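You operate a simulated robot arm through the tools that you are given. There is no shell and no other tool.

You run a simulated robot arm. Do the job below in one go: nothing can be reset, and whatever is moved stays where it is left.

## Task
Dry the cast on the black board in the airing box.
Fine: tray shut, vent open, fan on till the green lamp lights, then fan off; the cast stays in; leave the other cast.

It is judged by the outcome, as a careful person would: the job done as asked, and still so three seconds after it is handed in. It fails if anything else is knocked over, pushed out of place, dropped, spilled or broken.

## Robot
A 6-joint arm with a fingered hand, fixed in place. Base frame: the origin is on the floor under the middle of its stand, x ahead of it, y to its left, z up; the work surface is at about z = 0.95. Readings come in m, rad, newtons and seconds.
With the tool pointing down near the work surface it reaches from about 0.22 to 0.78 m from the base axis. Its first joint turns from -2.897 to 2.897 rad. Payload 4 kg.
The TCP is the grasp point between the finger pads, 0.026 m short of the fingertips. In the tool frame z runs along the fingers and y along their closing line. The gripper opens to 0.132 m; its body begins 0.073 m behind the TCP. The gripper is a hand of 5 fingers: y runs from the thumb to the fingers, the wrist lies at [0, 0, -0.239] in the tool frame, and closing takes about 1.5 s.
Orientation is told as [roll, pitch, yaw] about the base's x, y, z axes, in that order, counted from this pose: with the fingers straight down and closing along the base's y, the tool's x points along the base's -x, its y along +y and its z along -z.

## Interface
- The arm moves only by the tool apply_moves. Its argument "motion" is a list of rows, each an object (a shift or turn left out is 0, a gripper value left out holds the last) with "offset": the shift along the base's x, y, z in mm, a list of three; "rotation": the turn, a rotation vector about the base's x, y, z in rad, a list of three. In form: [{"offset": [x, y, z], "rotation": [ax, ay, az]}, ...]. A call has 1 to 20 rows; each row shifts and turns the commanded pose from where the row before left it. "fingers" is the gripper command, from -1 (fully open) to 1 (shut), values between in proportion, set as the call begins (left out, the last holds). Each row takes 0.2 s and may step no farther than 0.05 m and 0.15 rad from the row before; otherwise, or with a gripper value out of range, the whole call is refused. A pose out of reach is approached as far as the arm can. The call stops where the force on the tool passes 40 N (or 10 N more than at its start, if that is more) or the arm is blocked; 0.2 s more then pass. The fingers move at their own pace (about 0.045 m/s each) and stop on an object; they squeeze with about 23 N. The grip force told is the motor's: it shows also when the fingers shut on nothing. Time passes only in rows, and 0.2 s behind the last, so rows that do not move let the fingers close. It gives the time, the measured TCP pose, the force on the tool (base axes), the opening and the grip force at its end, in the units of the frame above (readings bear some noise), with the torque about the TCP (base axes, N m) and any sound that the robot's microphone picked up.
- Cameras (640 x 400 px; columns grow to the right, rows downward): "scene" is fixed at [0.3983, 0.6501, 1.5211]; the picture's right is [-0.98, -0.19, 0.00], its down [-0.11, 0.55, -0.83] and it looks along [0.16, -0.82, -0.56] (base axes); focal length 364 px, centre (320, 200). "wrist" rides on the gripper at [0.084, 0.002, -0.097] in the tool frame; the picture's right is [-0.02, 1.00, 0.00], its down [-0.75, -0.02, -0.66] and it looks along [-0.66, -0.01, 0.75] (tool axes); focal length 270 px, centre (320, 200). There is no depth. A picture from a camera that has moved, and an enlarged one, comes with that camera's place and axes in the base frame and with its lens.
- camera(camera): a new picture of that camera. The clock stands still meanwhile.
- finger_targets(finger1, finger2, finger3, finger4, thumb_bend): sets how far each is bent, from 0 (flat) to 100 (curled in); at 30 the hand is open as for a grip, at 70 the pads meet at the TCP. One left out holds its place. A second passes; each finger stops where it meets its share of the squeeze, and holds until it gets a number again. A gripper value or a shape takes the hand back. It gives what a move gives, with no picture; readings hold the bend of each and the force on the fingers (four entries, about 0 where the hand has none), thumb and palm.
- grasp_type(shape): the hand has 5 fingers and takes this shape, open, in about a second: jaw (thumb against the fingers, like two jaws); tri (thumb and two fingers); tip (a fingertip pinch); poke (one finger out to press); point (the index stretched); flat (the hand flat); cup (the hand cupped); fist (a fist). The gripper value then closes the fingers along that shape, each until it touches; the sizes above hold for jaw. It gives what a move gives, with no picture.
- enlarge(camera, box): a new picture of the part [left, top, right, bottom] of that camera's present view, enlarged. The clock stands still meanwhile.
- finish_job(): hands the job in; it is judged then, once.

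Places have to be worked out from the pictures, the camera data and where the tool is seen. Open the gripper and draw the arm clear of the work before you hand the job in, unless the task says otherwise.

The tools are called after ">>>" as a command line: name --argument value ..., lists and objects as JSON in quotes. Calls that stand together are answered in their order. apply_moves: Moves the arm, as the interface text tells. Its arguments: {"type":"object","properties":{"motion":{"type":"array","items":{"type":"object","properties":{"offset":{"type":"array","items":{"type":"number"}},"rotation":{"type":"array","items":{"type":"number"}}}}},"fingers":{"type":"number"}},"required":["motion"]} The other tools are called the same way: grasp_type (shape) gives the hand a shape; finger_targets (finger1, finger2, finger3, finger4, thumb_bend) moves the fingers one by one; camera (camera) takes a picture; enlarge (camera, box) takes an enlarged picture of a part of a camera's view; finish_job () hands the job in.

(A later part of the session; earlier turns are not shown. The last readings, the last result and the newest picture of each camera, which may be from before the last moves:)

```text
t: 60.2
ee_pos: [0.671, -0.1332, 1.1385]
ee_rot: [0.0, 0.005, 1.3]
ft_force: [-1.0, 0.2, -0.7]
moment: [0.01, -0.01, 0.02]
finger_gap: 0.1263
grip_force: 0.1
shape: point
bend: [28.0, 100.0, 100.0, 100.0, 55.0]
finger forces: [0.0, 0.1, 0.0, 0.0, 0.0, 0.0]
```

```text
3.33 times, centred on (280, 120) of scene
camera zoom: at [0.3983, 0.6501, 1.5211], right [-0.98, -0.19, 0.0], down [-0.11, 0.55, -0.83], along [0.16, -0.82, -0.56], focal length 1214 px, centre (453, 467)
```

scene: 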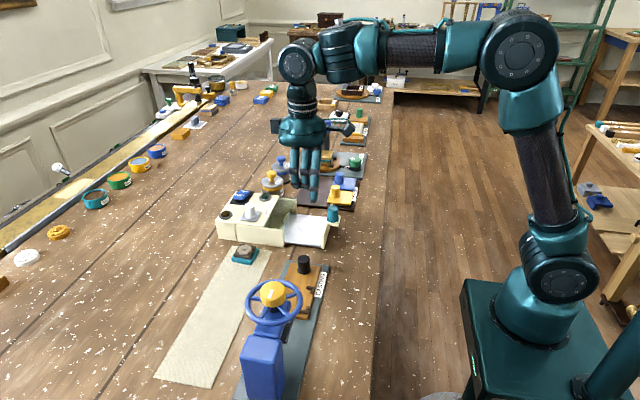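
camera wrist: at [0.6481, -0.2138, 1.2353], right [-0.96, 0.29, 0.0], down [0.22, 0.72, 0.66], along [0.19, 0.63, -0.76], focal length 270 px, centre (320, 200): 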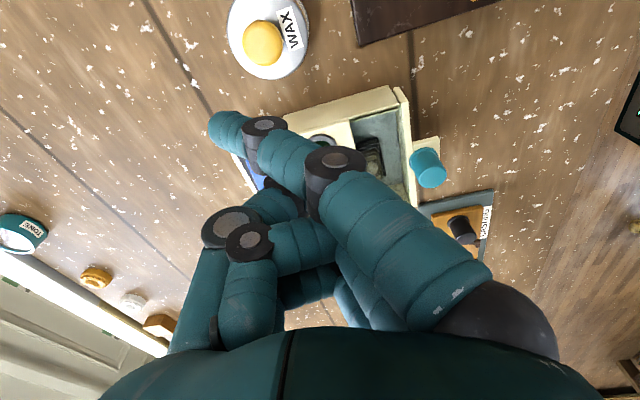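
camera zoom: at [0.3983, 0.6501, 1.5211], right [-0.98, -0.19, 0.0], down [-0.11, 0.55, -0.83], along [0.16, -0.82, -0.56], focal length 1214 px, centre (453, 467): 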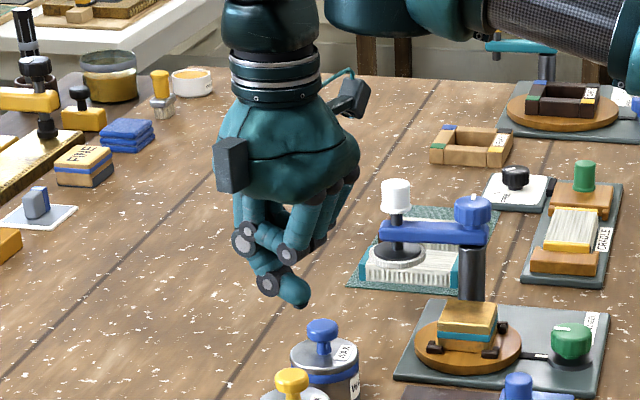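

"Poke" puts the thumb tip on the TCP axis about 2.5 cm below it with the fingers folded beside: good for pressing and pushing. I take that shape, turn to yaw 0 and go to the +y side of the white knob (top at about (0.691, -0.006, 1.036)), still high.

>>> grasp_type --shape "poke"

>>> apply_moves --motion '[{"offset": [2, 18, 0], "rotation": [0, -0.005, -0.145]}, {"offset": [2, 20, 0], "rotation": [0, 0, -0.145]}, {"offset": [2, 20, 0], "rotation": [0, 0, -0.145]}, {"offset": [2, 20, 0], "rotation": [0, 0, -0.145]}, {"offset": [2, 20, 0], "rotation": [0, 0, -0.145]}, {"offset": [2, 20, 0], "rotation": [0, 0, -0.145]}, {"offset": [2, 20, 0], "rotation": [0, 0, -0.145]}, {"offset": [2, 20, 0], "rotation": [0, 0, -0.145]}, {"offset": [2, 20, 0], "rotation": [0, 0, -0.14]}, {"offset": [0, 0, -20]}, {"offset": [0, 0, 0]}]'

>>> camera --camera "wrist"

>>> enlarge --camera "scene" --box '[180, 120, 320, 260]'

```text
t: 61.1
ee_pos: [0.6712, -0.133, 1.1393]
ee_rot: [0.0, 0.004, 1.302]
ft_force: [-0.1, -0.2, -0.9]
moment: [0.01, 0.0, 0.01]
finger_gap: 0.0001
grip_force: 0.1
shape: poke
bend: [100.0, 100.0, 100.0, 100.0, 47.0]
finger forces: [0.2, 0.0, 0.1, 0.0, 0.1, 0.0]
```

```text
t: 63.5
ee_pos: [0.688, 0.0462, 1.1197]
ee_rot: [-0.003, 0.0, 0.0]
ft_force: [0.6, -0.3, -0.3]
moment: [0.01, -0.02, 0.0]
finger_gap: 0.0
grip_force: 0.1
shape: poke
bend: [100.0, 100.0, 100.0, 100.0, 47.0]
finger forces: [0.0, 0.1, 0.0, 0.1, 0.0, 0.0]
```

```text
taken
camera wrist: at [0.604, 0.0486, 1.2157], right [0.02, 1.0, 0.0], down [0.75, -0.01, 0.66], along [0.66, -0.02, -0.75], focal length 270 px, centre (320, 200)
```

wrist: 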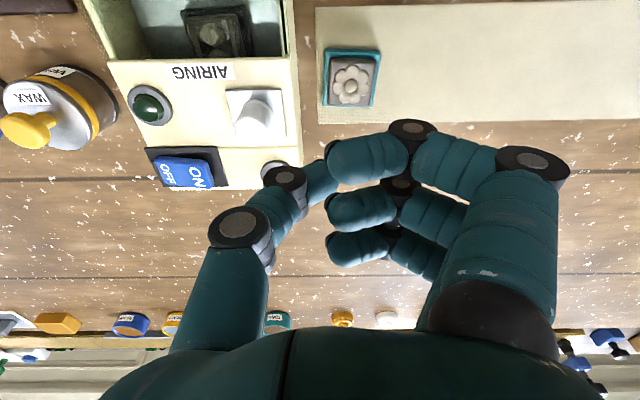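

```text
2.86 times, centred on (250, 190) of scene
camera zoom: at [0.3983, 0.6501, 1.5211], right [-0.98, -0.19, 0.0], down [-0.11, 0.55, -0.83], along [0.16, -0.82, -0.56], focal length 1041 px, centre (520, 229)
```

zoom: 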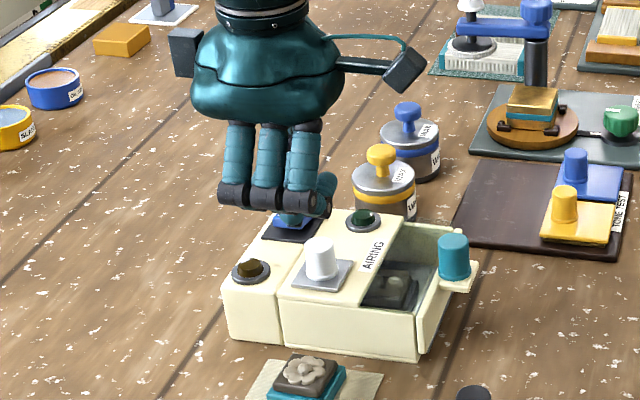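

I lower beside the knob on its +y side, with the thumb tip just above plate height, then check alignment.

>>> apply_moves --motion '[{"offset": [3, 0, -20]}, {"offset": [0, 0, -20]}, {"offset": [0, 0, -20]}, {"offset": [0, -4, -16]}, {"offset": [0, 0, 0]}]'

>>> camera --camera "wrist"

>>> enlarge --camera "wrist" --box '[200, 80, 400, 240]'

>>> enlarge --camera "scene" --box '[200, 160, 300, 260]'

```text
t: 64.7
ee_pos: [0.6888, 0.0445, 1.0451]
ee_rot: [-0.003, 0.0, 0.0]
ft_force: [-0.3, 0.8, 0.1]
moment: [0.01, 0.02, -0.02]
finger_gap: 0.0
grip_force: 0.1
shape: poke
bend: [100.0, 100.0, 100.0, 100.0, 47.0]
finger forces: [0.1, 0.0, 0.0, 0.0, 0.1, 0.0]
```

```text
taken
camera wrist: at [0.607, 0.0461, 1.1414], right [0.02, 1.0, 0.0], down [0.75, -0.01, 0.66], along [0.66, -0.02, -0.75], focal length 270 px, centre (320, 200)
```

wrist: 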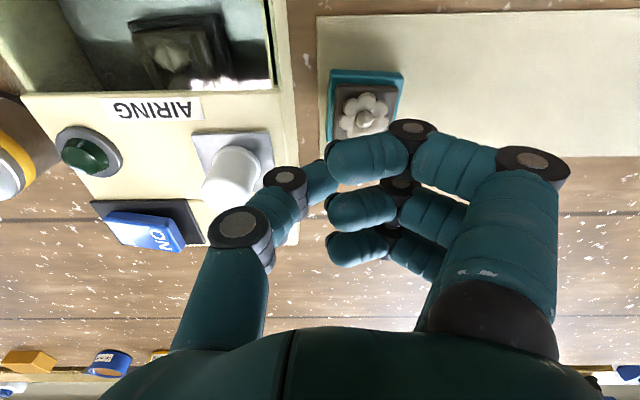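

```text
2.50 times, centred on (300, 160) of wrist
camera zoom: at [0.607, 0.0461, 1.1414], right [0.02, 1.0, 0.0], down [0.75, -0.01, 0.66], along [0.66, -0.02, -0.75], focal length 676 px, centre (370, 300)
```

zoom: 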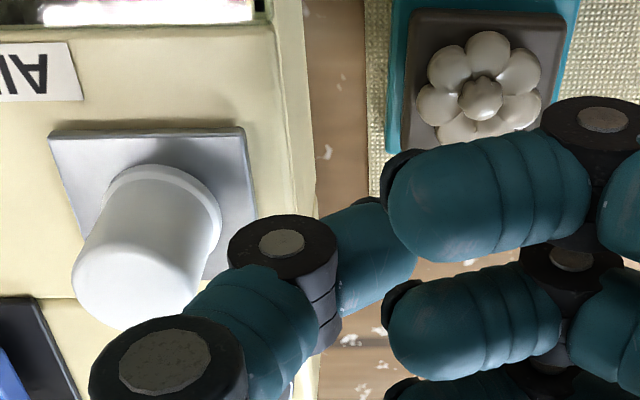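

```text
4.00 times, centred on (250, 210) of scene
camera zoom: at [0.3983, 0.6501, 1.5211], right [-0.98, -0.19, 0.0], down [-0.11, 0.55, -0.83], along [0.16, -0.82, -0.56], focal length 1457 px, centre (600, 160)
```

zoom: 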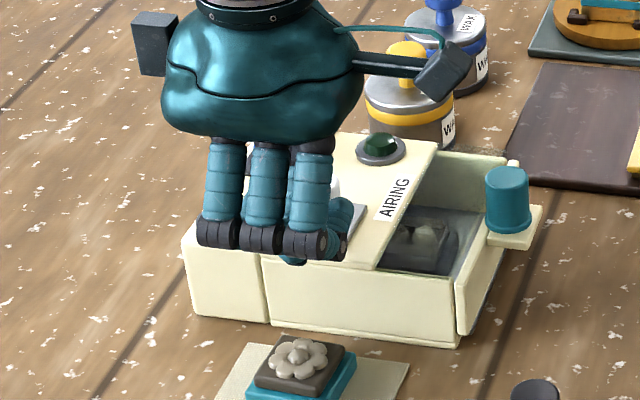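

The thumb's slanted shape would contact the knob top awkwardly, so a proper grip on the white knob is safer and lets me feel in which direction it slides. I rise, take the jaw shape, turn to yaw 1.3 and hover over the white knob.

>>> apply_moves --motion '[{"offset": [0, 0, 20]}, {"offset": [0, 0, 30]}, {"offset": [0, 0, 40]}, {"offset": [0, 0, 0]}]'

>>> grasp_type --shape "jaw"

>>> apply_moves --motion '[{"offset": [0, -5, 0], "rotation": [0.003, 0, 0.145]}, {"offset": [0, -5, 0], "rotation": [0, 0, 0.145]}, {"offset": [0, -5, 0], "rotation": [0, 0, 0.145]}, {"offset": [0, -5, 0], "rotation": [0, 0, 0.145]}, {"offset": [0, -5, 0], "rotation": [0, 0, 0.145]}, {"offset": [0, -5, 0], "rotation": [0, 0, 0.145]}, {"offset": [0, -5, 0], "rotation": [0, 0, 0.145]}, {"offset": [0, -5, 0], "rotation": [0, 0, 0.145]}, {"offset": [0, -5, 0], "rotation": [0, 0, 0.14]}, {"offset": [0, -4, 0]}, {"offset": [0, 0, 0]}]' --fingers 0.2

>>> camera --camera "wrist"

>>> enlarge --camera "wrist" --box '[220, 40, 420, 200]'

```text
t: 65.7
ee_pos: [0.689, 0.0438, 1.1362]
ee_rot: [-0.004, -0.003, 0.002]
ft_force: [-0.1, -0.8, 0.2]
moment: [-0.02, -0.01, 0.01]
finger_gap: 0.0
grip_force: 0.0
shape: poke
bend: [100.0, 100.0, 100.0, 100.0, 47.0]
finger forces: [0.0, 0.1, 0.0, 0.0, 0.1, 0.0]
```

```text
t: 66.6
ee_pos: [0.69, 0.0432, 1.1341]
ee_rot: [-0.004, -0.001, -0.001]
ft_force: [0.2, 0.3, -0.1]
moment: [-0.01, 0.01, -0.01]
finger_gap: 0.1318
grip_force: 0.0
shape: jaw
bend: [30.0, 30.0, 30.0, 30.0, 30.0]
finger forces: [0.1, 0.0, 0.0, 0.0, 0.1, 0.0]
```

```text
t: 69.0
ee_pos: [0.6921, -0.0071, 1.1342]
ee_rot: [-0.002, -0.002, 1.301]
ft_force: [-0.3, 0.7, -0.1]
moment: [-0.01, -0.02, 0.0]
finger_gap: 0.0536
grip_force: 0.0
shape: jaw
bend: [73.0, 73.0, 73.0, 73.0, 70.0]
finger forces: [0.0, 0.1, 0.1, 0.0, 0.1, 0.0]
```

```text
taken
camera wrist: at [0.668, -0.0883, 1.23], right [-0.96, 0.29, 0.0], down [0.21, 0.72, 0.66], along [0.19, 0.63, -0.75], focal length 270 px, centre (320, 200)
```

wrist: 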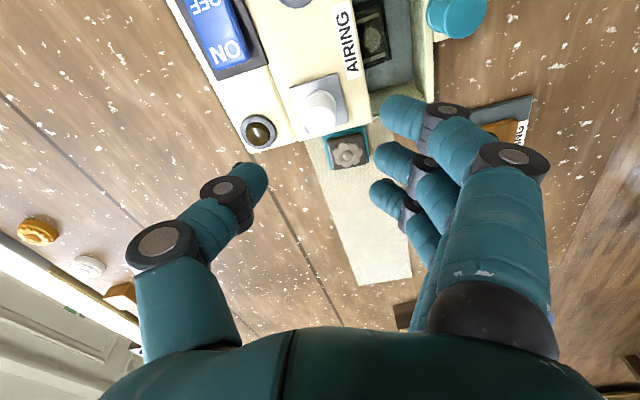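

```text
2.50 times, centred on (320, 120) of wrist
camera zoom: at [0.668, -0.0883, 1.23], right [-0.96, 0.29, 0.0], down [0.21, 0.72, 0.66], along [0.19, 0.63, -0.75], focal length 676 px, centre (320, 400)
```

zoom: 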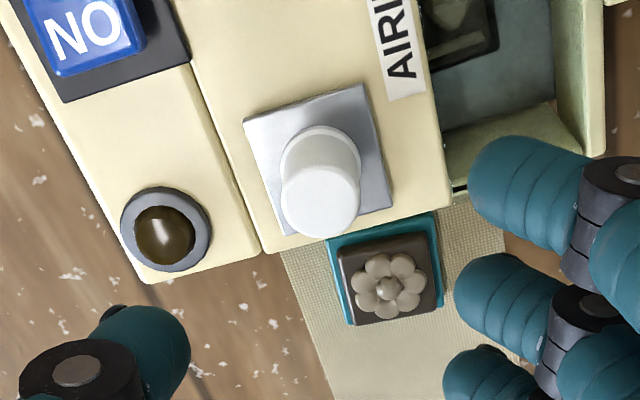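

White knob is at about (0.6925, -0.003). I lower around it, keeping fingertips ≈2 cm above the roof so they clear the lamps.

>>> apply_moves --motion '[{"offset": [0.5, 4, -20]}, {"offset": [0, 0, -20]}, {"offset": [0, 0, -20]}, {"offset": [0, 0, -15]}, {"offset": [0, 0, -8]}, {"offset": [0, 0, 0]}]'

>>> camera --camera "wrist"

>>> enlarge --camera "scene" --box '[190, 140, 310, 250]'

```text
t: 70.4
ee_pos: [0.6923, -0.0003, 1.0511]
ee_rot: [-0.004, -0.002, 1.301]
ft_force: [0.4, 0.0, 0.8]
moment: [0.0, -0.01, -0.01]
finger_gap: 0.0537
grip_force: 0.0
shape: jaw
bend: [73.0, 73.0, 73.0, 73.0, 70.0]
finger forces: [0.1, 0.0, 0.1, 0.0, 0.1, 0.0]
```

```text
taken
camera wrist: at [0.6689, -0.0833, 1.147], right [-0.96, 0.29, 0.0], down [0.21, 0.72, 0.66], along [0.19, 0.63, -0.75], focal length 270 px, centre (320, 200)
```

wrist: 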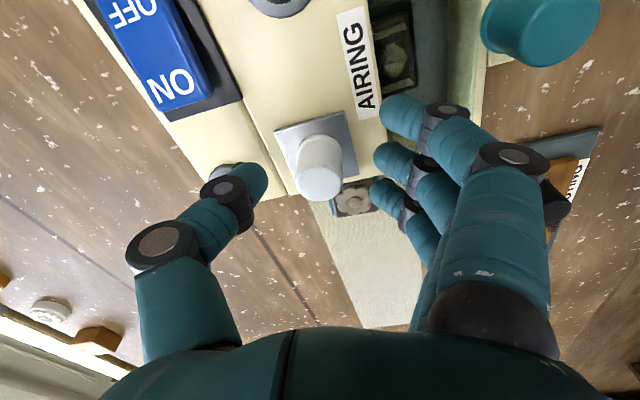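

```text
3.64 times, centred on (250, 195) of scene
camera zoom: at [0.3983, 0.6501, 1.5211], right [-0.98, -0.19, 0.0], down [-0.11, 0.55, -0.83], along [0.16, -0.82, -0.56], focal length 1324 px, centre (574, 218)
```

zoom: 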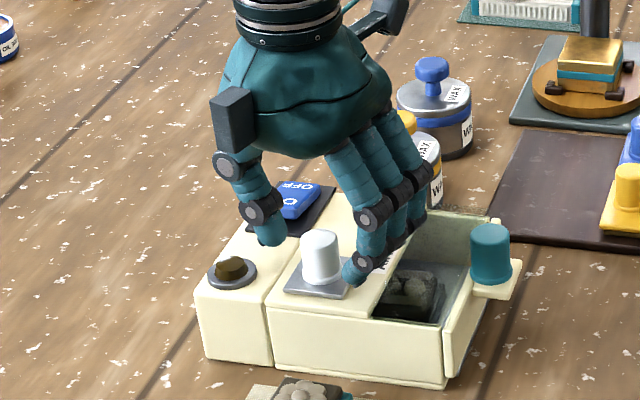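

Fingers straddle the white knob nicely. I close on it.

>>> apply_moves --motion '[{"offset": [0, 0, 0]}, {"offset": [0, 0, 0]}, {"offset": [0, 0, 0]}, {"offset": [0, 0, 0]}, {"offset": [0, 0, 0]}]' --fingers 0.8

>>> camera --camera "wrist"

```text
t: 71.6
ee_pos: [0.6938, -0.0025, 1.051]
ee_rot: [-0.004, -0.001, 1.3]
ft_force: [8.9, -1.4, -2.2]
moment: [0.03, -0.12, 0.02]
finger_gap: 0.0068
grip_force: 23.1
shape: jaw
bend: [66.0, 72.0, 71.0, 66.0, 70.0]
finger forces: [0.0, 5.6, 5.5, 0.0, 20.3, 0.1]
```

```text
taken
camera wrist: at [0.6694, -0.0834, 1.1469], right [-0.96, 0.29, 0.0], down [0.21, 0.72, 0.66], along [0.19, 0.63, -0.75], focal length 270 px, centre (320, 200)
```

wrist: 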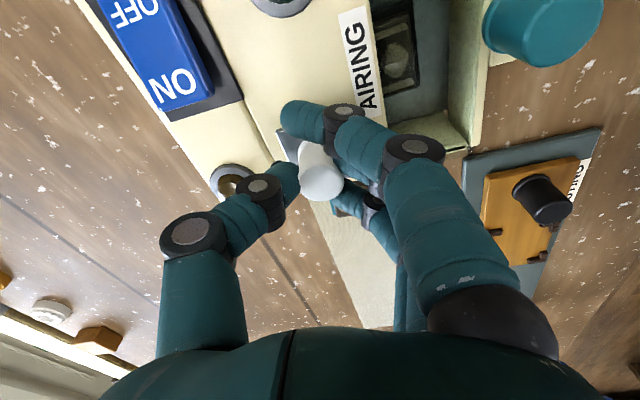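

Gripped; the knob resists in x (9 N without moving), so it doesn't slide that way. I try a small push towards -y.

>>> apply_moves --motion '[{"offset": [0.8, -1, 0]}, {"offset": [0, -1.5, 0]}, {"offset": [0, -1.5, 0]}]'

>>> enlarge --camera "scene" --box '[200, 170, 300, 250]'

```text
t: 72.4
ee_pos: [0.6943, -0.0064, 1.0508]
ee_rot: [0.0, 0.0, 1.3]
ft_force: [7.1, 0.7, -7.4]
moment: [0.08, -0.06, -0.02]
finger_gap: 0.0064
grip_force: 23.3
shape: jaw
bend: [66.0, 71.0, 71.0, 66.0, 70.0]
finger forces: [0.0, 6.0, 6.3, 0.1, 18.7, 0.1]
```

```text
5.00 times, centred on (250, 210) of scene
camera zoom: at [0.3983, 0.6501, 1.5211], right [-0.98, -0.19, 0.0], down [-0.11, 0.55, -0.83], along [0.16, -0.82, -0.56], focal length 1821 px, centre (670, 150)
```

zoom: 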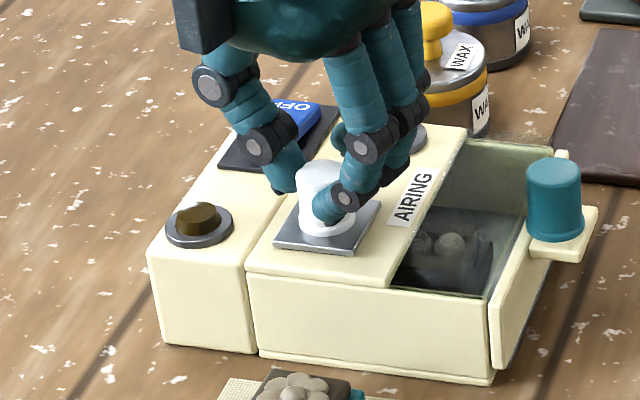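

The plate moved with almost no force, so it slides towards -y. I continue in small steps, watching for the stop and the green lamp clearance.

>>> apply_moves --motion '[{"offset": [0, -3, 0]}, {"offset": [0, -3, 0]}, {"offset": [0, -3, 0]}, {"offset": [0, -3, 0]}]'

>>> enlarge --camera "scene" --box '[200, 170, 300, 250]'

>>> camera --camera "wrist"

```text
t: 73.4
ee_pos: [0.6938, -0.0203, 1.0519]
ee_rot: [-0.002, -0.002, 1.3]
ft_force: [8.8, 0.2, -7.2]
moment: [0.03, -0.07, 0.04]
finger_gap: 0.0062
grip_force: 22.7
shape: jaw
bend: [66.0, 71.0, 71.0, 66.0, 70.0]
finger forces: [0.0, 5.8, 6.0, 0.0, 20.0, 0.0]
```

```text
5.00 times, centred on (250, 210) of scene
camera zoom: at [0.3983, 0.6501, 1.5211], right [-0.98, -0.19, 0.0], down [-0.11, 0.55, -0.83], along [0.16, -0.82, -0.56], focal length 1821 px, centre (670, 150)
```

zoom: 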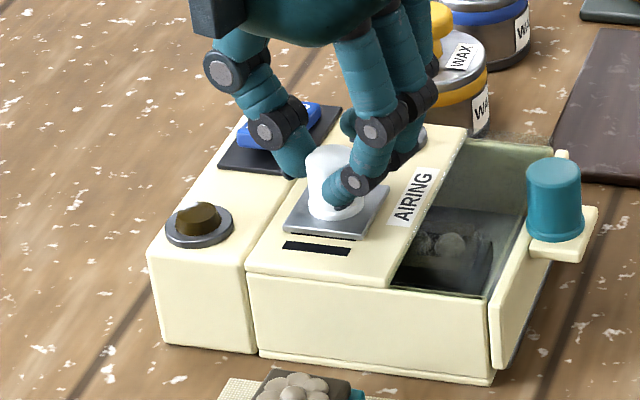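

```text
taken
camera wrist: at [0.6699, -0.1008, 1.1473], right [-0.96, 0.29, 0.0], down [0.22, 0.72, 0.66], along [0.19, 0.63, -0.75], focal length 270 px, centre (320, 200)
```

wrist: 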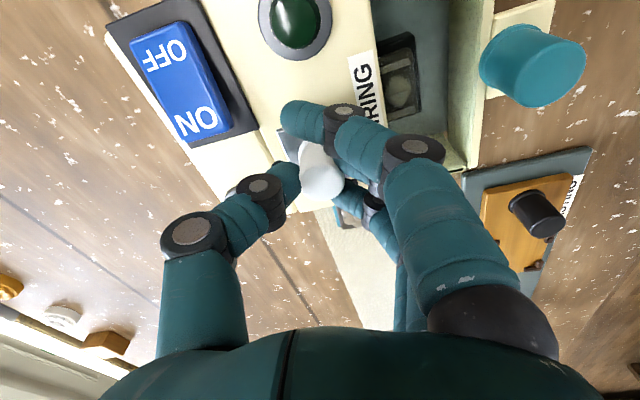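

A dark vent slot has appeared behind the plate: this is opening the vent. I continue towards -y until the end stop.

>>> apply_moves --motion '[{"offset": [0, -3, 0]}, {"offset": [0, -3, 0]}, {"offset": [0, -3, 0]}]'

>>> enlarge --camera "scene" --box '[200, 170, 300, 250]'

>>> camera --camera "wrist"

```text
t: 74.2
ee_pos: [0.6944, -0.0276, 1.0516]
ee_rot: [-0.002, -0.001, 1.301]
ft_force: [5.8, 0.1, -4.9]
moment: [0.04, -0.02, 0.0]
finger_gap: 0.0064
grip_force: 23.1
shape: jaw
bend: [66.0, 71.0, 71.0, 66.0, 70.0]
finger forces: [0.0, 6.9, 6.9, 0.1, 18.7, 0.1]
```

```text
5.00 times, centred on (250, 210) of scene
camera zoom: at [0.3983, 0.6501, 1.5211], right [-0.98, -0.19, 0.0], down [-0.11, 0.55, -0.83], along [0.16, -0.82, -0.56], focal length 1821 px, centre (670, 150)
```

zoom: 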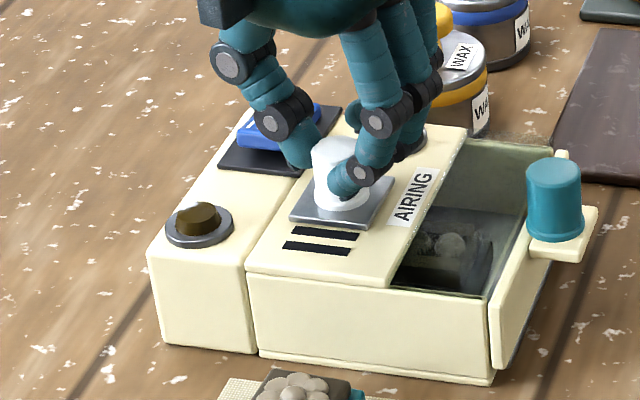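

```text
taken
camera wrist: at [0.6701, -0.1087, 1.1472], right [-0.96, 0.29, 0.0], down [0.22, 0.72, 0.66], along [0.19, 0.63, -0.75], focal length 270 px, centre (320, 200)
```

wrist: 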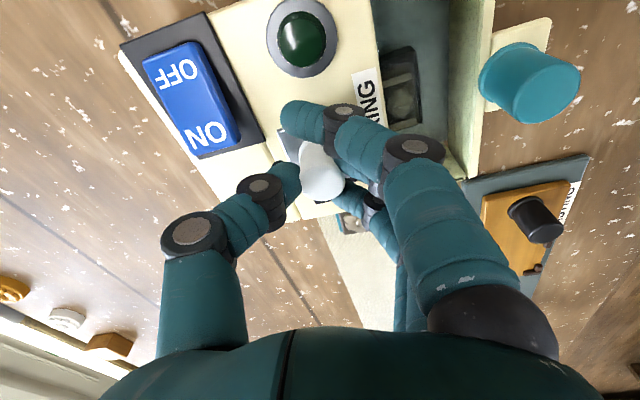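

Two slots are open now; a third may follow. I continue to the stop.

>>> apply_moves --motion '[{"offset": [0, -3, 0]}, {"offset": [0, -3, 0]}, {"offset": [0, -3, 0]}]'

>>> enlarge --camera "scene" --box '[200, 170, 300, 250]'

>>> camera --camera "wrist"

```text
t: 75.0
ee_pos: [0.6938, -0.0367, 1.0516]
ee_rot: [-0.001, 0.0, 1.301]
ft_force: [7.3, -0.4, -4.8]
moment: [0.01, -0.05, 0.01]
finger_gap: 0.0063
grip_force: 22.6
shape: jaw
bend: [66.0, 71.0, 71.0, 66.0, 70.0]
finger forces: [0.1, 6.5, 7.0, 0.0, 20.4, 0.0]
```

```text
5.00 times, centred on (250, 210) of scene
camera zoom: at [0.3983, 0.6501, 1.5211], right [-0.98, -0.19, 0.0], down [-0.11, 0.55, -0.83], along [0.16, -0.82, -0.56], focal length 1821 px, centre (670, 150)
```

zoom: 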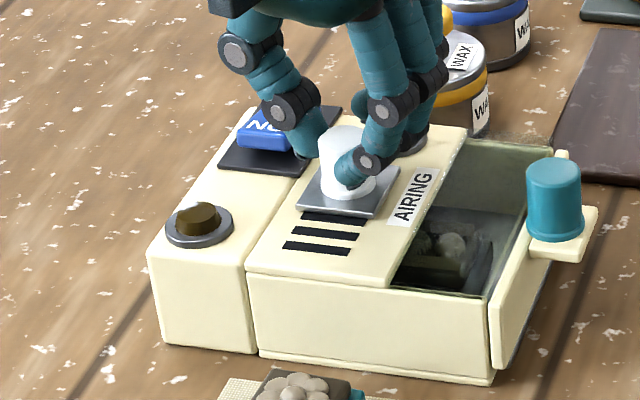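

```text
taken
camera wrist: at [0.6702, -0.1181, 1.1471], right [-0.96, 0.29, 0.0], down [0.21, 0.72, 0.66], along [0.19, 0.63, -0.75], focal length 270 px, centre (320, 200)
```

wrist: 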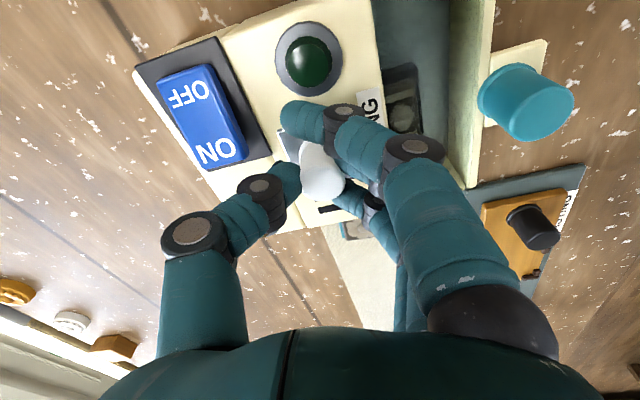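

Three slots show, the third partly. Before going further I check thumb clearance to the rocker.

>>> enlarge --camera "wrist" --box '[160, 80, 380, 240]'

>>> enlarge --camera "scene" --box '[230, 180, 290, 230]'

```text
2.50 times, centred on (270, 160) of wrist
camera zoom: at [0.6702, -0.1181, 1.1471], right [-0.96, 0.29, 0.0], down [0.21, 0.72, 0.66], along [0.19, 0.63, -0.75], focal length 676 px, centre (445, 300)
```

zoom: 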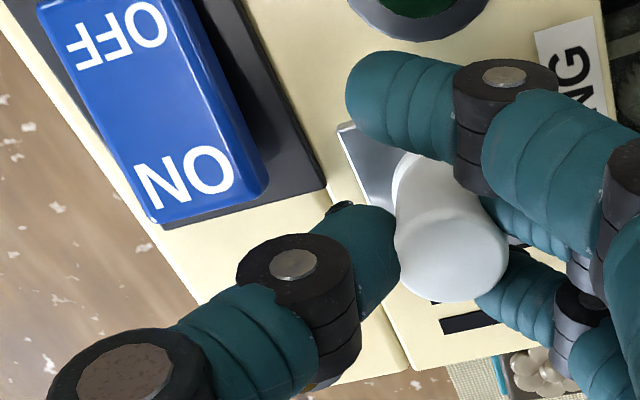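

```text
8.00 times, centred on (260, 205) of scene
camera zoom: at [0.3983, 0.6501, 1.5211], right [-0.98, -0.19, 0.0], down [-0.11, 0.55, -0.83], along [0.16, -0.82, -0.56], focal length 2914 px, centre (800, 160)
```

zoom: 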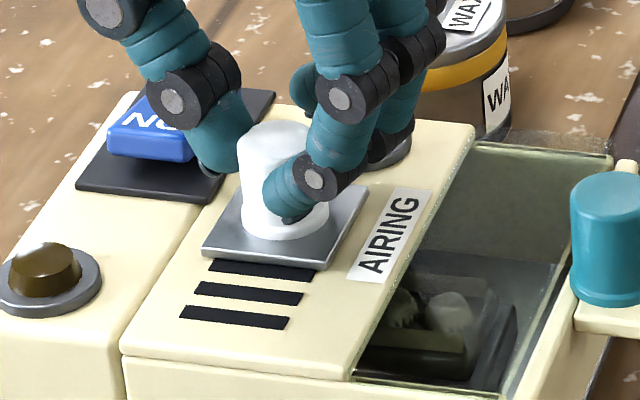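

Clearance is small but the thumb's lowest part stays on the -x side of the rocker. I go on in 1.5 mm steps, watching forces for the stop.

>>> apply_moves --motion '[{"offset": [0, -1.5, 0]}, {"offset": [0, -1.5, 0]}]'

>>> enlarge --camera "scene" --box '[230, 180, 290, 230]'

```text
t: 75.6
ee_pos: [0.694, -0.0396, 1.0508]
ee_rot: [-0.002, -0.003, 1.3]
ft_force: [10.1, -0.8, -5.1]
moment: [0.01, -0.08, 0.01]
finger_gap: 0.0061
grip_force: 22.9
shape: jaw
bend: [66.0, 71.0, 71.0, 66.0, 70.0]
finger forces: [0.0, 5.9, 6.7, 0.0, 21.5, 0.0]
```

```text
8.00 times, centred on (260, 205) of scene
camera zoom: at [0.3983, 0.6501, 1.5211], right [-0.98, -0.19, 0.0], down [-0.11, 0.55, -0.83], along [0.16, -0.82, -0.56], focal length 2914 px, centre (800, 160)
```

zoom: 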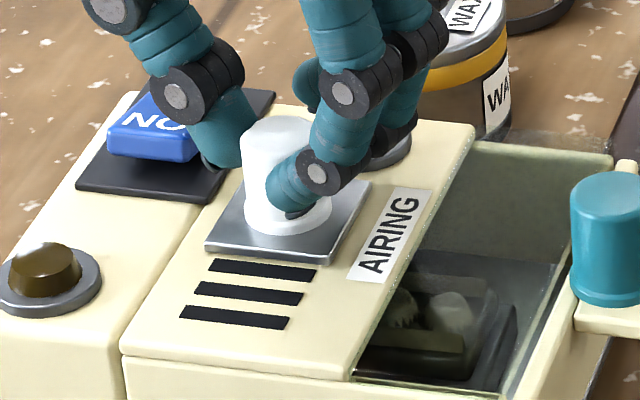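

All three slots are fully exposed and there's still no stop. I go a bit further to reach the end of travel.

>>> apply_moves --motion '[{"offset": [0, -1.5, 0]}, {"offset": [0, -1.5, 0]}]'

>>> enlarge --camera "scene" --box '[230, 180, 290, 230]'

>>> enlarge --camera "wrist" --box '[160, 60, 380, 240]'

```text
t: 76.2
ee_pos: [0.6941, -0.0421, 1.0516]
ee_rot: [-0.003, -0.002, 1.301]
ft_force: [13.9, 0.8, -5.4]
moment: [0.07, -0.19, 0.0]
finger_gap: 0.006
grip_force: 23.1
shape: jaw
bend: [66.0, 71.0, 71.0, 66.0, 70.0]
finger forces: [0.0, 4.9, 6.4, 0.0, 23.6, 0.0]
```

```text
8.00 times, centred on (260, 205) of scene
camera zoom: at [0.3983, 0.6501, 1.5211], right [-0.98, -0.19, 0.0], down [-0.11, 0.55, -0.83], along [0.16, -0.82, -0.56], focal length 2914 px, centre (800, 160)
```

zoom: 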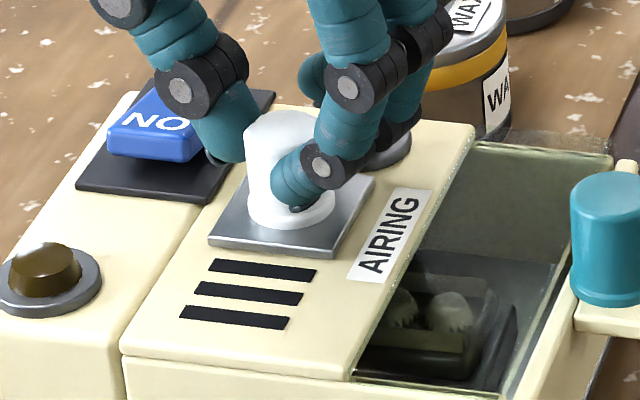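

```text
2.22 times, centred on (270, 150) of wrist
camera zoom: at [0.6694, -0.1238, 1.1474], right [-0.96, 0.29, 0.0], down [0.21, 0.72, 0.66], along [0.19, 0.63, -0.75], focal length 601 px, centre (431, 311)
```

zoom: 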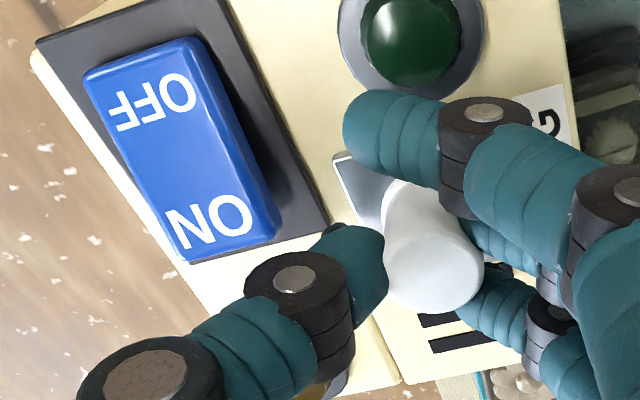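

Fx rises since the slide runs slightly towards +x; I correct 1 mm in x and probe a little further in -y for the stop.

>>> apply_moves --motion '[{"offset": [1, 0, 0]}, {"offset": [0, -1.5, 0]}, {"offset": [0, -1.0, 0]}]'

>>> enlarge --camera "scene" --box '[230, 180, 290, 230]'

```text
t: 77.0
ee_pos: [0.694, -0.0432, 1.0511]
ee_rot: [0.002, 0.0, 1.301]
ft_force: [6.8, 14.1, -5.3]
moment: [0.28, -0.05, 0.03]
finger_gap: 0.0057
grip_force: 22.8
shape: jaw
bend: [66.0, 71.0, 71.0, 66.0, 70.0]
finger forces: [0.1, 5.7, 10.7, 0.0, 18.0, 0.0]
```

```text
8.00 times, centred on (260, 205) of scene
camera zoom: at [0.3983, 0.6501, 1.5211], right [-0.98, -0.19, 0.0], down [-0.11, 0.55, -0.83], along [0.16, -0.82, -0.56], focal length 2914 px, centre (800, 160)
```

zoom: 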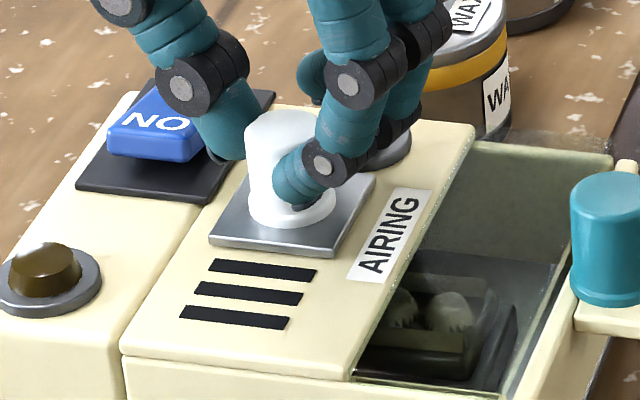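

Fy jumped to +14 N: the end stop, vent fully open. I relax, open the fingers only slightly (to avoid the rocker) and lift straight up.

>>> apply_moves --motion '[{"offset": [0, 1.5, 0]}, {"offset": [0, 0, 0]}]'

>>> apply_moves --motion '[{"offset": [0, 0, 0]}, {"offset": [0, 0, 0]}, {"offset": [0, 0, 0]}, {"offset": [0, 0, 8]}, {"offset": [0, 0, 12]}, {"offset": [0, 0, 20]}, {"offset": [0, 0, 30]}, {"offset": [0, 0, 20]}, {"offset": [0, 0, 0]}]' --fingers 0.62

>>> enlarge --camera "scene" --box '[210, 170, 300, 240]'

>>> camera --camera "wrist"

```text
t: 77.6
ee_pos: [0.6932, -0.0433, 1.0515]
ee_rot: [-0.002, 0.001, 1.301]
ft_force: [5.1, 8.4, -3.2]
moment: [0.12, -0.03, -0.01]
finger_gap: 0.0058
grip_force: 23.1
shape: jaw
bend: [66.0, 71.0, 71.0, 66.0, 70.0]
finger forces: [0.0, 7.0, 9.6, 0.0, 17.8, 0.0]
```

```text
t: 79.6
ee_pos: [0.694, -0.0435, 1.1419]
ee_rot: [-0.003, -0.003, 1.302]
ft_force: [0.1, -0.7, -0.7]
moment: [-0.03, -0.01, 0.02]
finger_gap: 0.0248
grip_force: 0.1
shape: jaw
bend: [73.0, 73.0, 73.0, 73.0, 70.0]
finger forces: [0.0, 0.0, 0.1, 0.1, 0.0, 0.0]
```

```text
5.71 times, centred on (255, 205) of scene
camera zoom: at [0.3983, 0.6501, 1.5211], right [-0.98, -0.19, 0.0], down [-0.11, 0.55, -0.83], along [0.16, -0.82, -0.56], focal length 2081 px, centre (691, 171)
```

zoom: 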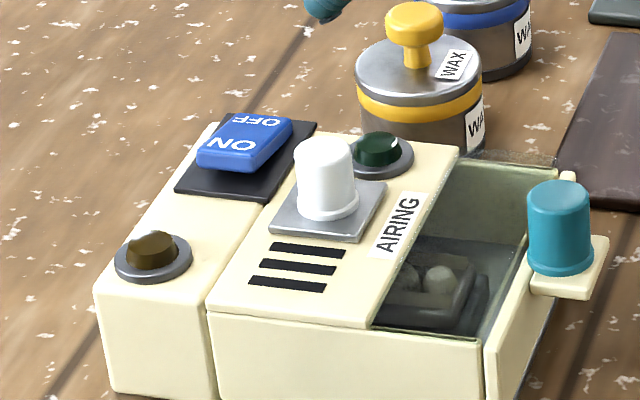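

```text
taken
camera wrist: at [0.6706, -0.1243, 1.2376], right [-0.96, 0.29, 0.0], down [0.22, 0.72, 0.66], along [0.19, 0.63, -0.75], focal length 270 px, centre (320, 200)
```

wrist: 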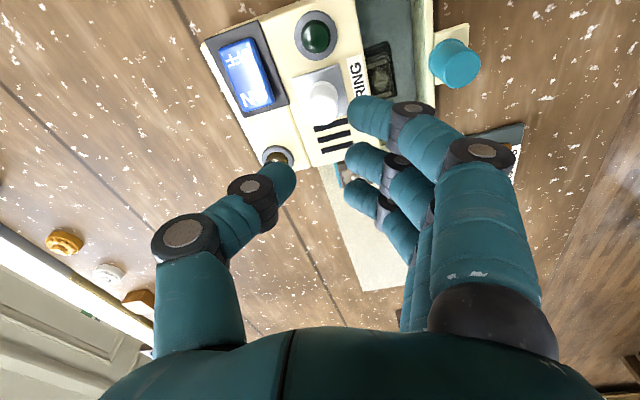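

The vent is open (three slots clear). Now the fan: I take the poke shape and turn to yaw -0.95, so the folded fingers clear the white knob and the lamps, above the rocker's ON end at about (0.741, -0.060).

>>> grasp_type --shape "poke"

>>> apply_moves --motion '[{"offset": [3, -1, 0], "rotation": [0.003, 0.003, -0.141]}, {"offset": [3, -1, 0], "rotation": [0, 0, -0.141]}, {"offset": [3, -1, 0], "rotation": [0, 0, -0.141]}, {"offset": [3, -1, 0], "rotation": [0, 0, -0.141]}, {"offset": [3, -1, 0], "rotation": [0, 0, -0.141]}, {"offset": [3, -1, 0], "rotation": [0, 0, -0.141]}, {"offset": [3, -1, 0], "rotation": [0, 0, -0.141]}, {"offset": [3, -1, 0], "rotation": [0, 0, -0.141]}, {"offset": [3, -1, 0], "rotation": [0, 0, -0.141]}, {"offset": [3, -1, 0], "rotation": [0, 0, -0.141]}, {"offset": [3, -1, 0], "rotation": [0, 0, -0.141]}, {"offset": [3, -1, 0], "rotation": [0, 0, -0.141]}, {"offset": [3, -1, 0], "rotation": [0, 0, -0.141]}, {"offset": [3, -1, 0], "rotation": [0, 0, -0.141]}, {"offset": [3, -1, 0], "rotation": [0, 0, -0.141]}, {"offset": [2, -1, 0], "rotation": [0, 0, -0.138]}, {"offset": [0, 0, 0]}]'

>>> camera --camera "wrist"

>>> enlarge --camera "scene" --box '[180, 100, 320, 240]'

```text
t: 80.5
ee_pos: [0.6954, -0.0423, 1.1413]
ee_rot: [-0.003, -0.002, 1.3]
ft_force: [-0.3, 0.4, -0.8]
moment: [0.01, -0.01, -0.01]
finger_gap: 0.0001
grip_force: 0.0
shape: poke
bend: [100.0, 100.0, 100.0, 100.0, 47.0]
finger forces: [0.0, 0.0, 0.0, 0.0, 0.1, 0.0]
```

```text
t: 84.1
ee_pos: [0.7339, -0.0586, 1.1373]
ee_rot: [0.004, -0.004, -0.954]
ft_force: [-0.4, -0.6, 0.5]
moment: [-0.01, -0.03, 0.0]
finger_gap: 0.0001
grip_force: 0.1
shape: poke
bend: [100.0, 100.0, 100.0, 100.0, 47.0]
finger forces: [0.0, 0.0, 0.0, 0.1, 0.1, 0.0]
out of reach, approached as far as the arm can: row 15
```

```text
taken
camera wrist: at [0.6874, 0.0108, 1.2336], right [0.83, 0.56, 0.0], down [0.42, -0.62, 0.66], along [0.37, -0.55, -0.75], focal length 270 px, centre (320, 200)
```

wrist: 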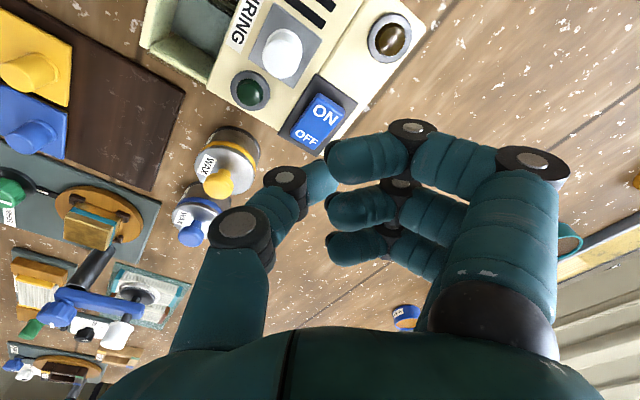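

```text
2.86 times, centred on (250, 170) of scene
camera zoom: at [0.3983, 0.6501, 1.5211], right [-0.98, -0.19, 0.0], down [-0.11, 0.55, -0.83], along [0.16, -0.82, -0.56], focal length 1041 px, centre (520, 286)
```

zoom: 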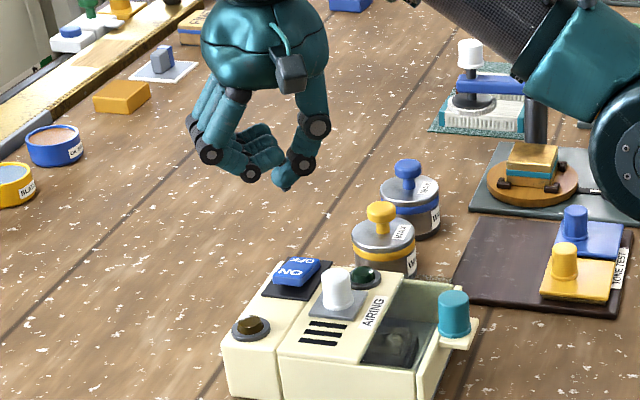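

The thumb tip is on the TCP axis, 2.7 cm below it. The reach is marginal at this height but improves lower, so I descend 50 mm and re-check the pose.

>>> apply_moves --motion '[{"offset": [0, 0, -15]}, {"offset": [0, 0, -15]}, {"offset": [0, 0, -15]}, {"offset": [0, 0, -10]}, {"offset": [0, 0, 0]}]'

>>> enlarge --camera "scene" --box '[200, 140, 300, 240]'

>>> camera --camera "wrist"

```text
t: 85.3
ee_pos: [0.7377, -0.059, 1.0842]
ee_rot: [0.003, -0.004, -0.955]
ft_force: [-0.3, 0.0, -0.6]
moment: [-0.01, 0.01, 0.0]
finger_gap: 0.0002
grip_force: 0.0
shape: poke
bend: [100.0, 100.0, 100.0, 100.0, 47.0]
finger forces: [0.0, 0.0, 0.0, 0.0, 0.0, 0.1]
```

```text
4.00 times, centred on (250, 190) of scene
camera zoom: at [0.3983, 0.6501, 1.5211], right [-0.98, -0.19, 0.0], down [-0.11, 0.55, -0.83], along [0.16, -0.82, -0.56], focal length 1457 px, centre (600, 240)
```

zoom: 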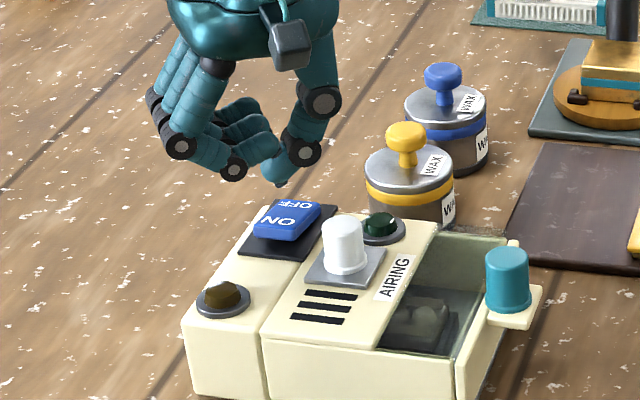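

```text
taken
camera wrist: at [0.6891, 0.011, 1.1789], right [0.83, 0.56, 0.0], down [0.42, -0.62, 0.66], along [0.37, -0.55, -0.75], focal length 270 px, centre (320, 200)
```

wrist: 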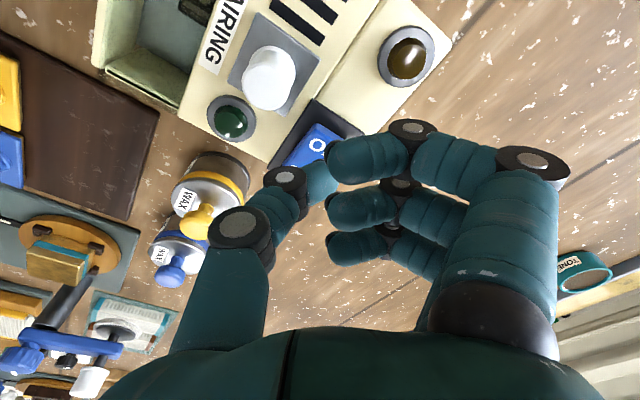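

The tip is right above the "ON" lettering. I descend towards it, then in small steps until it clicks over.

>>> apply_moves --motion '[{"offset": [0, 0, -10]}, {"offset": [0, 0, -8]}, {"offset": [0, 0, -5]}, {"offset": [0, 0, 0]}]'

>>> enlarge --camera "scene" --box '[200, 150, 300, 240]'

```text
t: 86.3
ee_pos: [0.7358, -0.0597, 1.0609]
ee_rot: [0.001, -0.002, -0.954]
ft_force: [-0.9, 0.0, 0.2]
moment: [0.02, 0.0, -0.01]
finger_gap: 0.0004
grip_force: 0.0
shape: poke
bend: [100.0, 100.0, 100.0, 100.0, 47.0]
finger forces: [0.0, 0.0, 0.1, 0.0, 0.1, 0.1]
```

```text
4.44 times, centred on (250, 195) of scene
camera zoom: at [0.3983, 0.6501, 1.5211], right [-0.98, -0.19, 0.0], down [-0.11, 0.55, -0.83], along [0.16, -0.82, -0.56], focal length 1619 px, centre (631, 222)
```

zoom: 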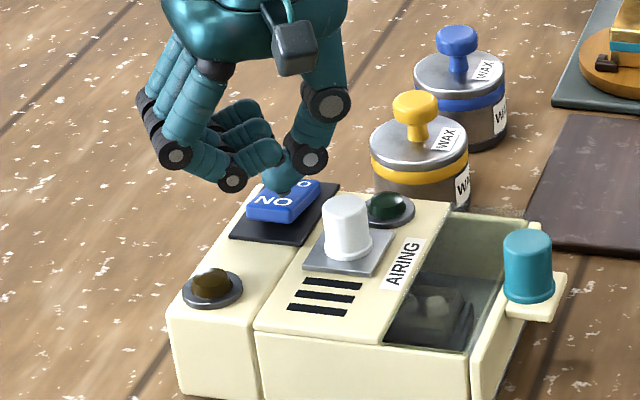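

Tip is about 1 cm above the ON half. I shift 3 mm towards the ON end and press in small steps.

>>> apply_moves --motion '[{"offset": [2, 3, -3]}, {"offset": [0, 0, -3]}, {"offset": [0, 0, -2]}, {"offset": [0, 0, 0]}]'

>>> enlarge --camera "scene" --box '[200, 150, 300, 240]'

```text
t: 87.3
ee_pos: [0.7395, -0.0571, 1.0528]
ee_rot: [0.004, -0.004, -0.953]
ft_force: [-0.4, -0.2, 0.9]
moment: [0.01, -0.03, 0.0]
finger_gap: 0.0
grip_force: 0.0
shape: poke
bend: [100.0, 100.0, 100.0, 100.0, 47.0]
finger forces: [0.1, 0.1, 0.0, 0.1, 0.7, 0.0]
```

```text
4.44 times, centred on (250, 195) of scene
camera zoom: at [0.3983, 0.6501, 1.5211], right [-0.98, -0.19, 0.0], down [-0.11, 0.55, -0.83], along [0.16, -0.82, -0.56], focal length 1619 px, centre (631, 222)
```

zoom: 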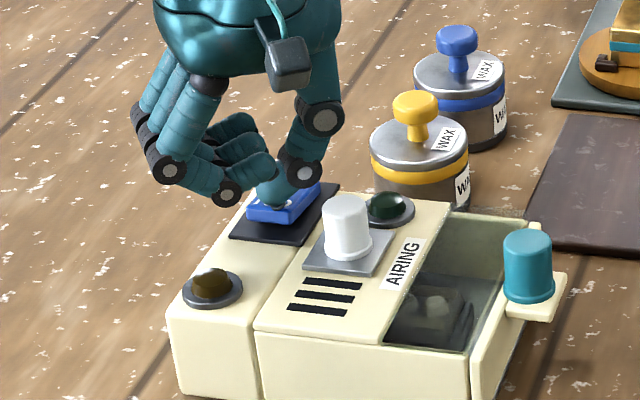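

The thumb just touches the ON end (0.7 N). I press down in 2 mm steps.

>>> apply_moves --motion '[{"offset": [0, 0, -2]}, {"offset": [0, 0, -2]}, {"offset": [0, 0, 0]}]'

>>> enlarge --camera "scene" --box '[200, 150, 300, 240]'

```text
t: 88.1
ee_pos: [0.738, -0.0563, 1.0489]
ee_rot: [0.002, -0.004, -0.953]
ft_force: [0.2, 0.3, -0.2]
moment: [0.04, 0.03, 0.02]
finger_gap: 0.0001
grip_force: 0.0
shape: poke
bend: [100.0, 100.0, 100.0, 100.0, 47.0]
finger forces: [0.0, 0.1, 0.1, 0.1, 0.0, 0.1]
```

```text
4.44 times, centred on (250, 195) of scene
camera zoom: at [0.3983, 0.6501, 1.5211], right [-0.98, -0.19, 0.0], down [-0.11, 0.55, -0.83], along [0.16, -0.82, -0.56], focal length 1619 px, centre (631, 222)
```

zoom: 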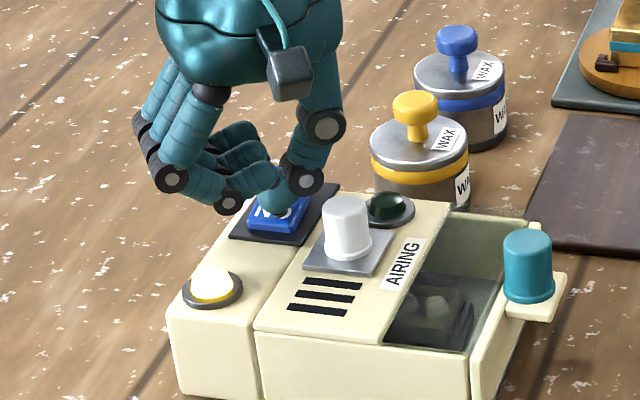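

The amber lamp lit: the fan is on. I lift off, move over the OFF end to be ready, and wait for the green lamp.

>>> apply_moves --motion '[{"offset": [0, 0, 8]}, {"offset": [0, 0, 12]}, {"offset": [0, -10, 0]}, {"offset": [0, -10, 0]}, {"offset": [0, -10, 0]}, {"offset": [0, -6, 0]}, {"offset": [0, 0, 0]}]'

>>> enlarge --camera "scene" --box '[200, 150, 300, 240]'

>>> camera --camera "wrist"

```text
t: 89.7
ee_pos: [0.7394, -0.0913, 1.0686]
ee_rot: [0.003, -0.003, -0.954]
ft_force: [0.3, -0.1, 0.4]
moment: [0.0, -0.01, 0.0]
finger_gap: 0.0002
grip_force: 0.1
shape: poke
bend: [100.0, 100.0, 100.0, 100.0, 47.0]
finger forces: [0.0, 0.0, 0.0, 0.0, 0.0, 0.0]
```

```text
4.44 times, centred on (250, 195) of scene
camera zoom: at [0.3983, 0.6501, 1.5211], right [-0.98, -0.19, 0.0], down [-0.11, 0.55, -0.83], along [0.16, -0.82, -0.56], focal length 1619 px, centre (631, 222)
```

zoom: 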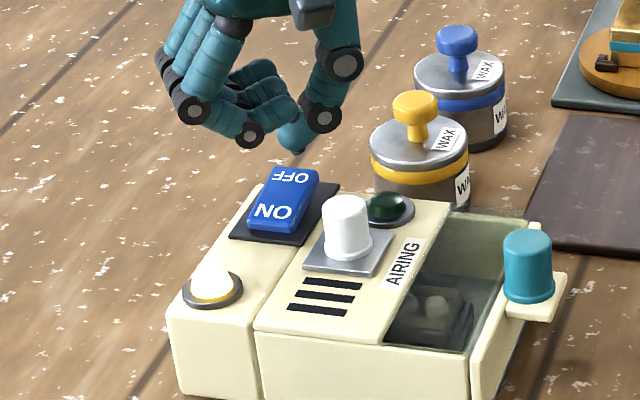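

```text
taken
camera wrist: at [0.6907, -0.0218, 1.1645], right [0.83, 0.56, 0.0], down [0.42, -0.62, 0.66], along [0.37, -0.55, -0.75], focal length 270 px, centre (320, 200)
```

wrist: 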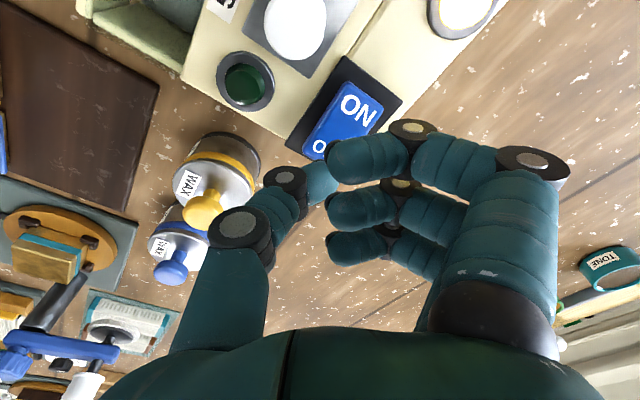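

Fan on, amber lit, green still dark. I wait in place.

>>> apply_moves --motion '[{"offset": [0, 0, 0]}, {"offset": [0, 0, 0]}, {"offset": [0, 0, 0]}, {"offset": [0, 0, 0]}, {"offset": [0, 0, 0]}, {"offset": [0, 0, 0]}, {"offset": [0, 0, 0]}, {"offset": [0, 0, 0]}, {"offset": [0, 0, 0]}, {"offset": [0, 0, 0]}]'

>>> enlarge --camera "scene" --box '[200, 150, 300, 240]'

```text
t: 91.9
ee_pos: [0.7384, -0.0907, 1.0682]
ee_rot: [0.002, -0.004, -0.953]
ft_force: [-0.2, 0.1, 0.2]
moment: [0.05, 0.0, -0.01]
finger_gap: 0.0
grip_force: 0.1
shape: poke
bend: [100.0, 100.0, 100.0, 100.0, 47.0]
finger forces: [0.1, 0.0, 0.0, 0.0, 0.0, 0.0]
```

```text
4.44 times, centred on (250, 195) of scene
camera zoom: at [0.3983, 0.6501, 1.5211], right [-0.98, -0.19, 0.0], down [-0.11, 0.55, -0.83], along [0.16, -0.82, -0.56], focal length 1619 px, centre (631, 222)
```

zoom: 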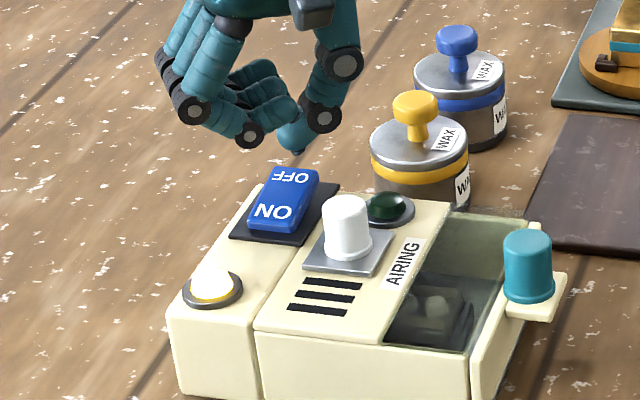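

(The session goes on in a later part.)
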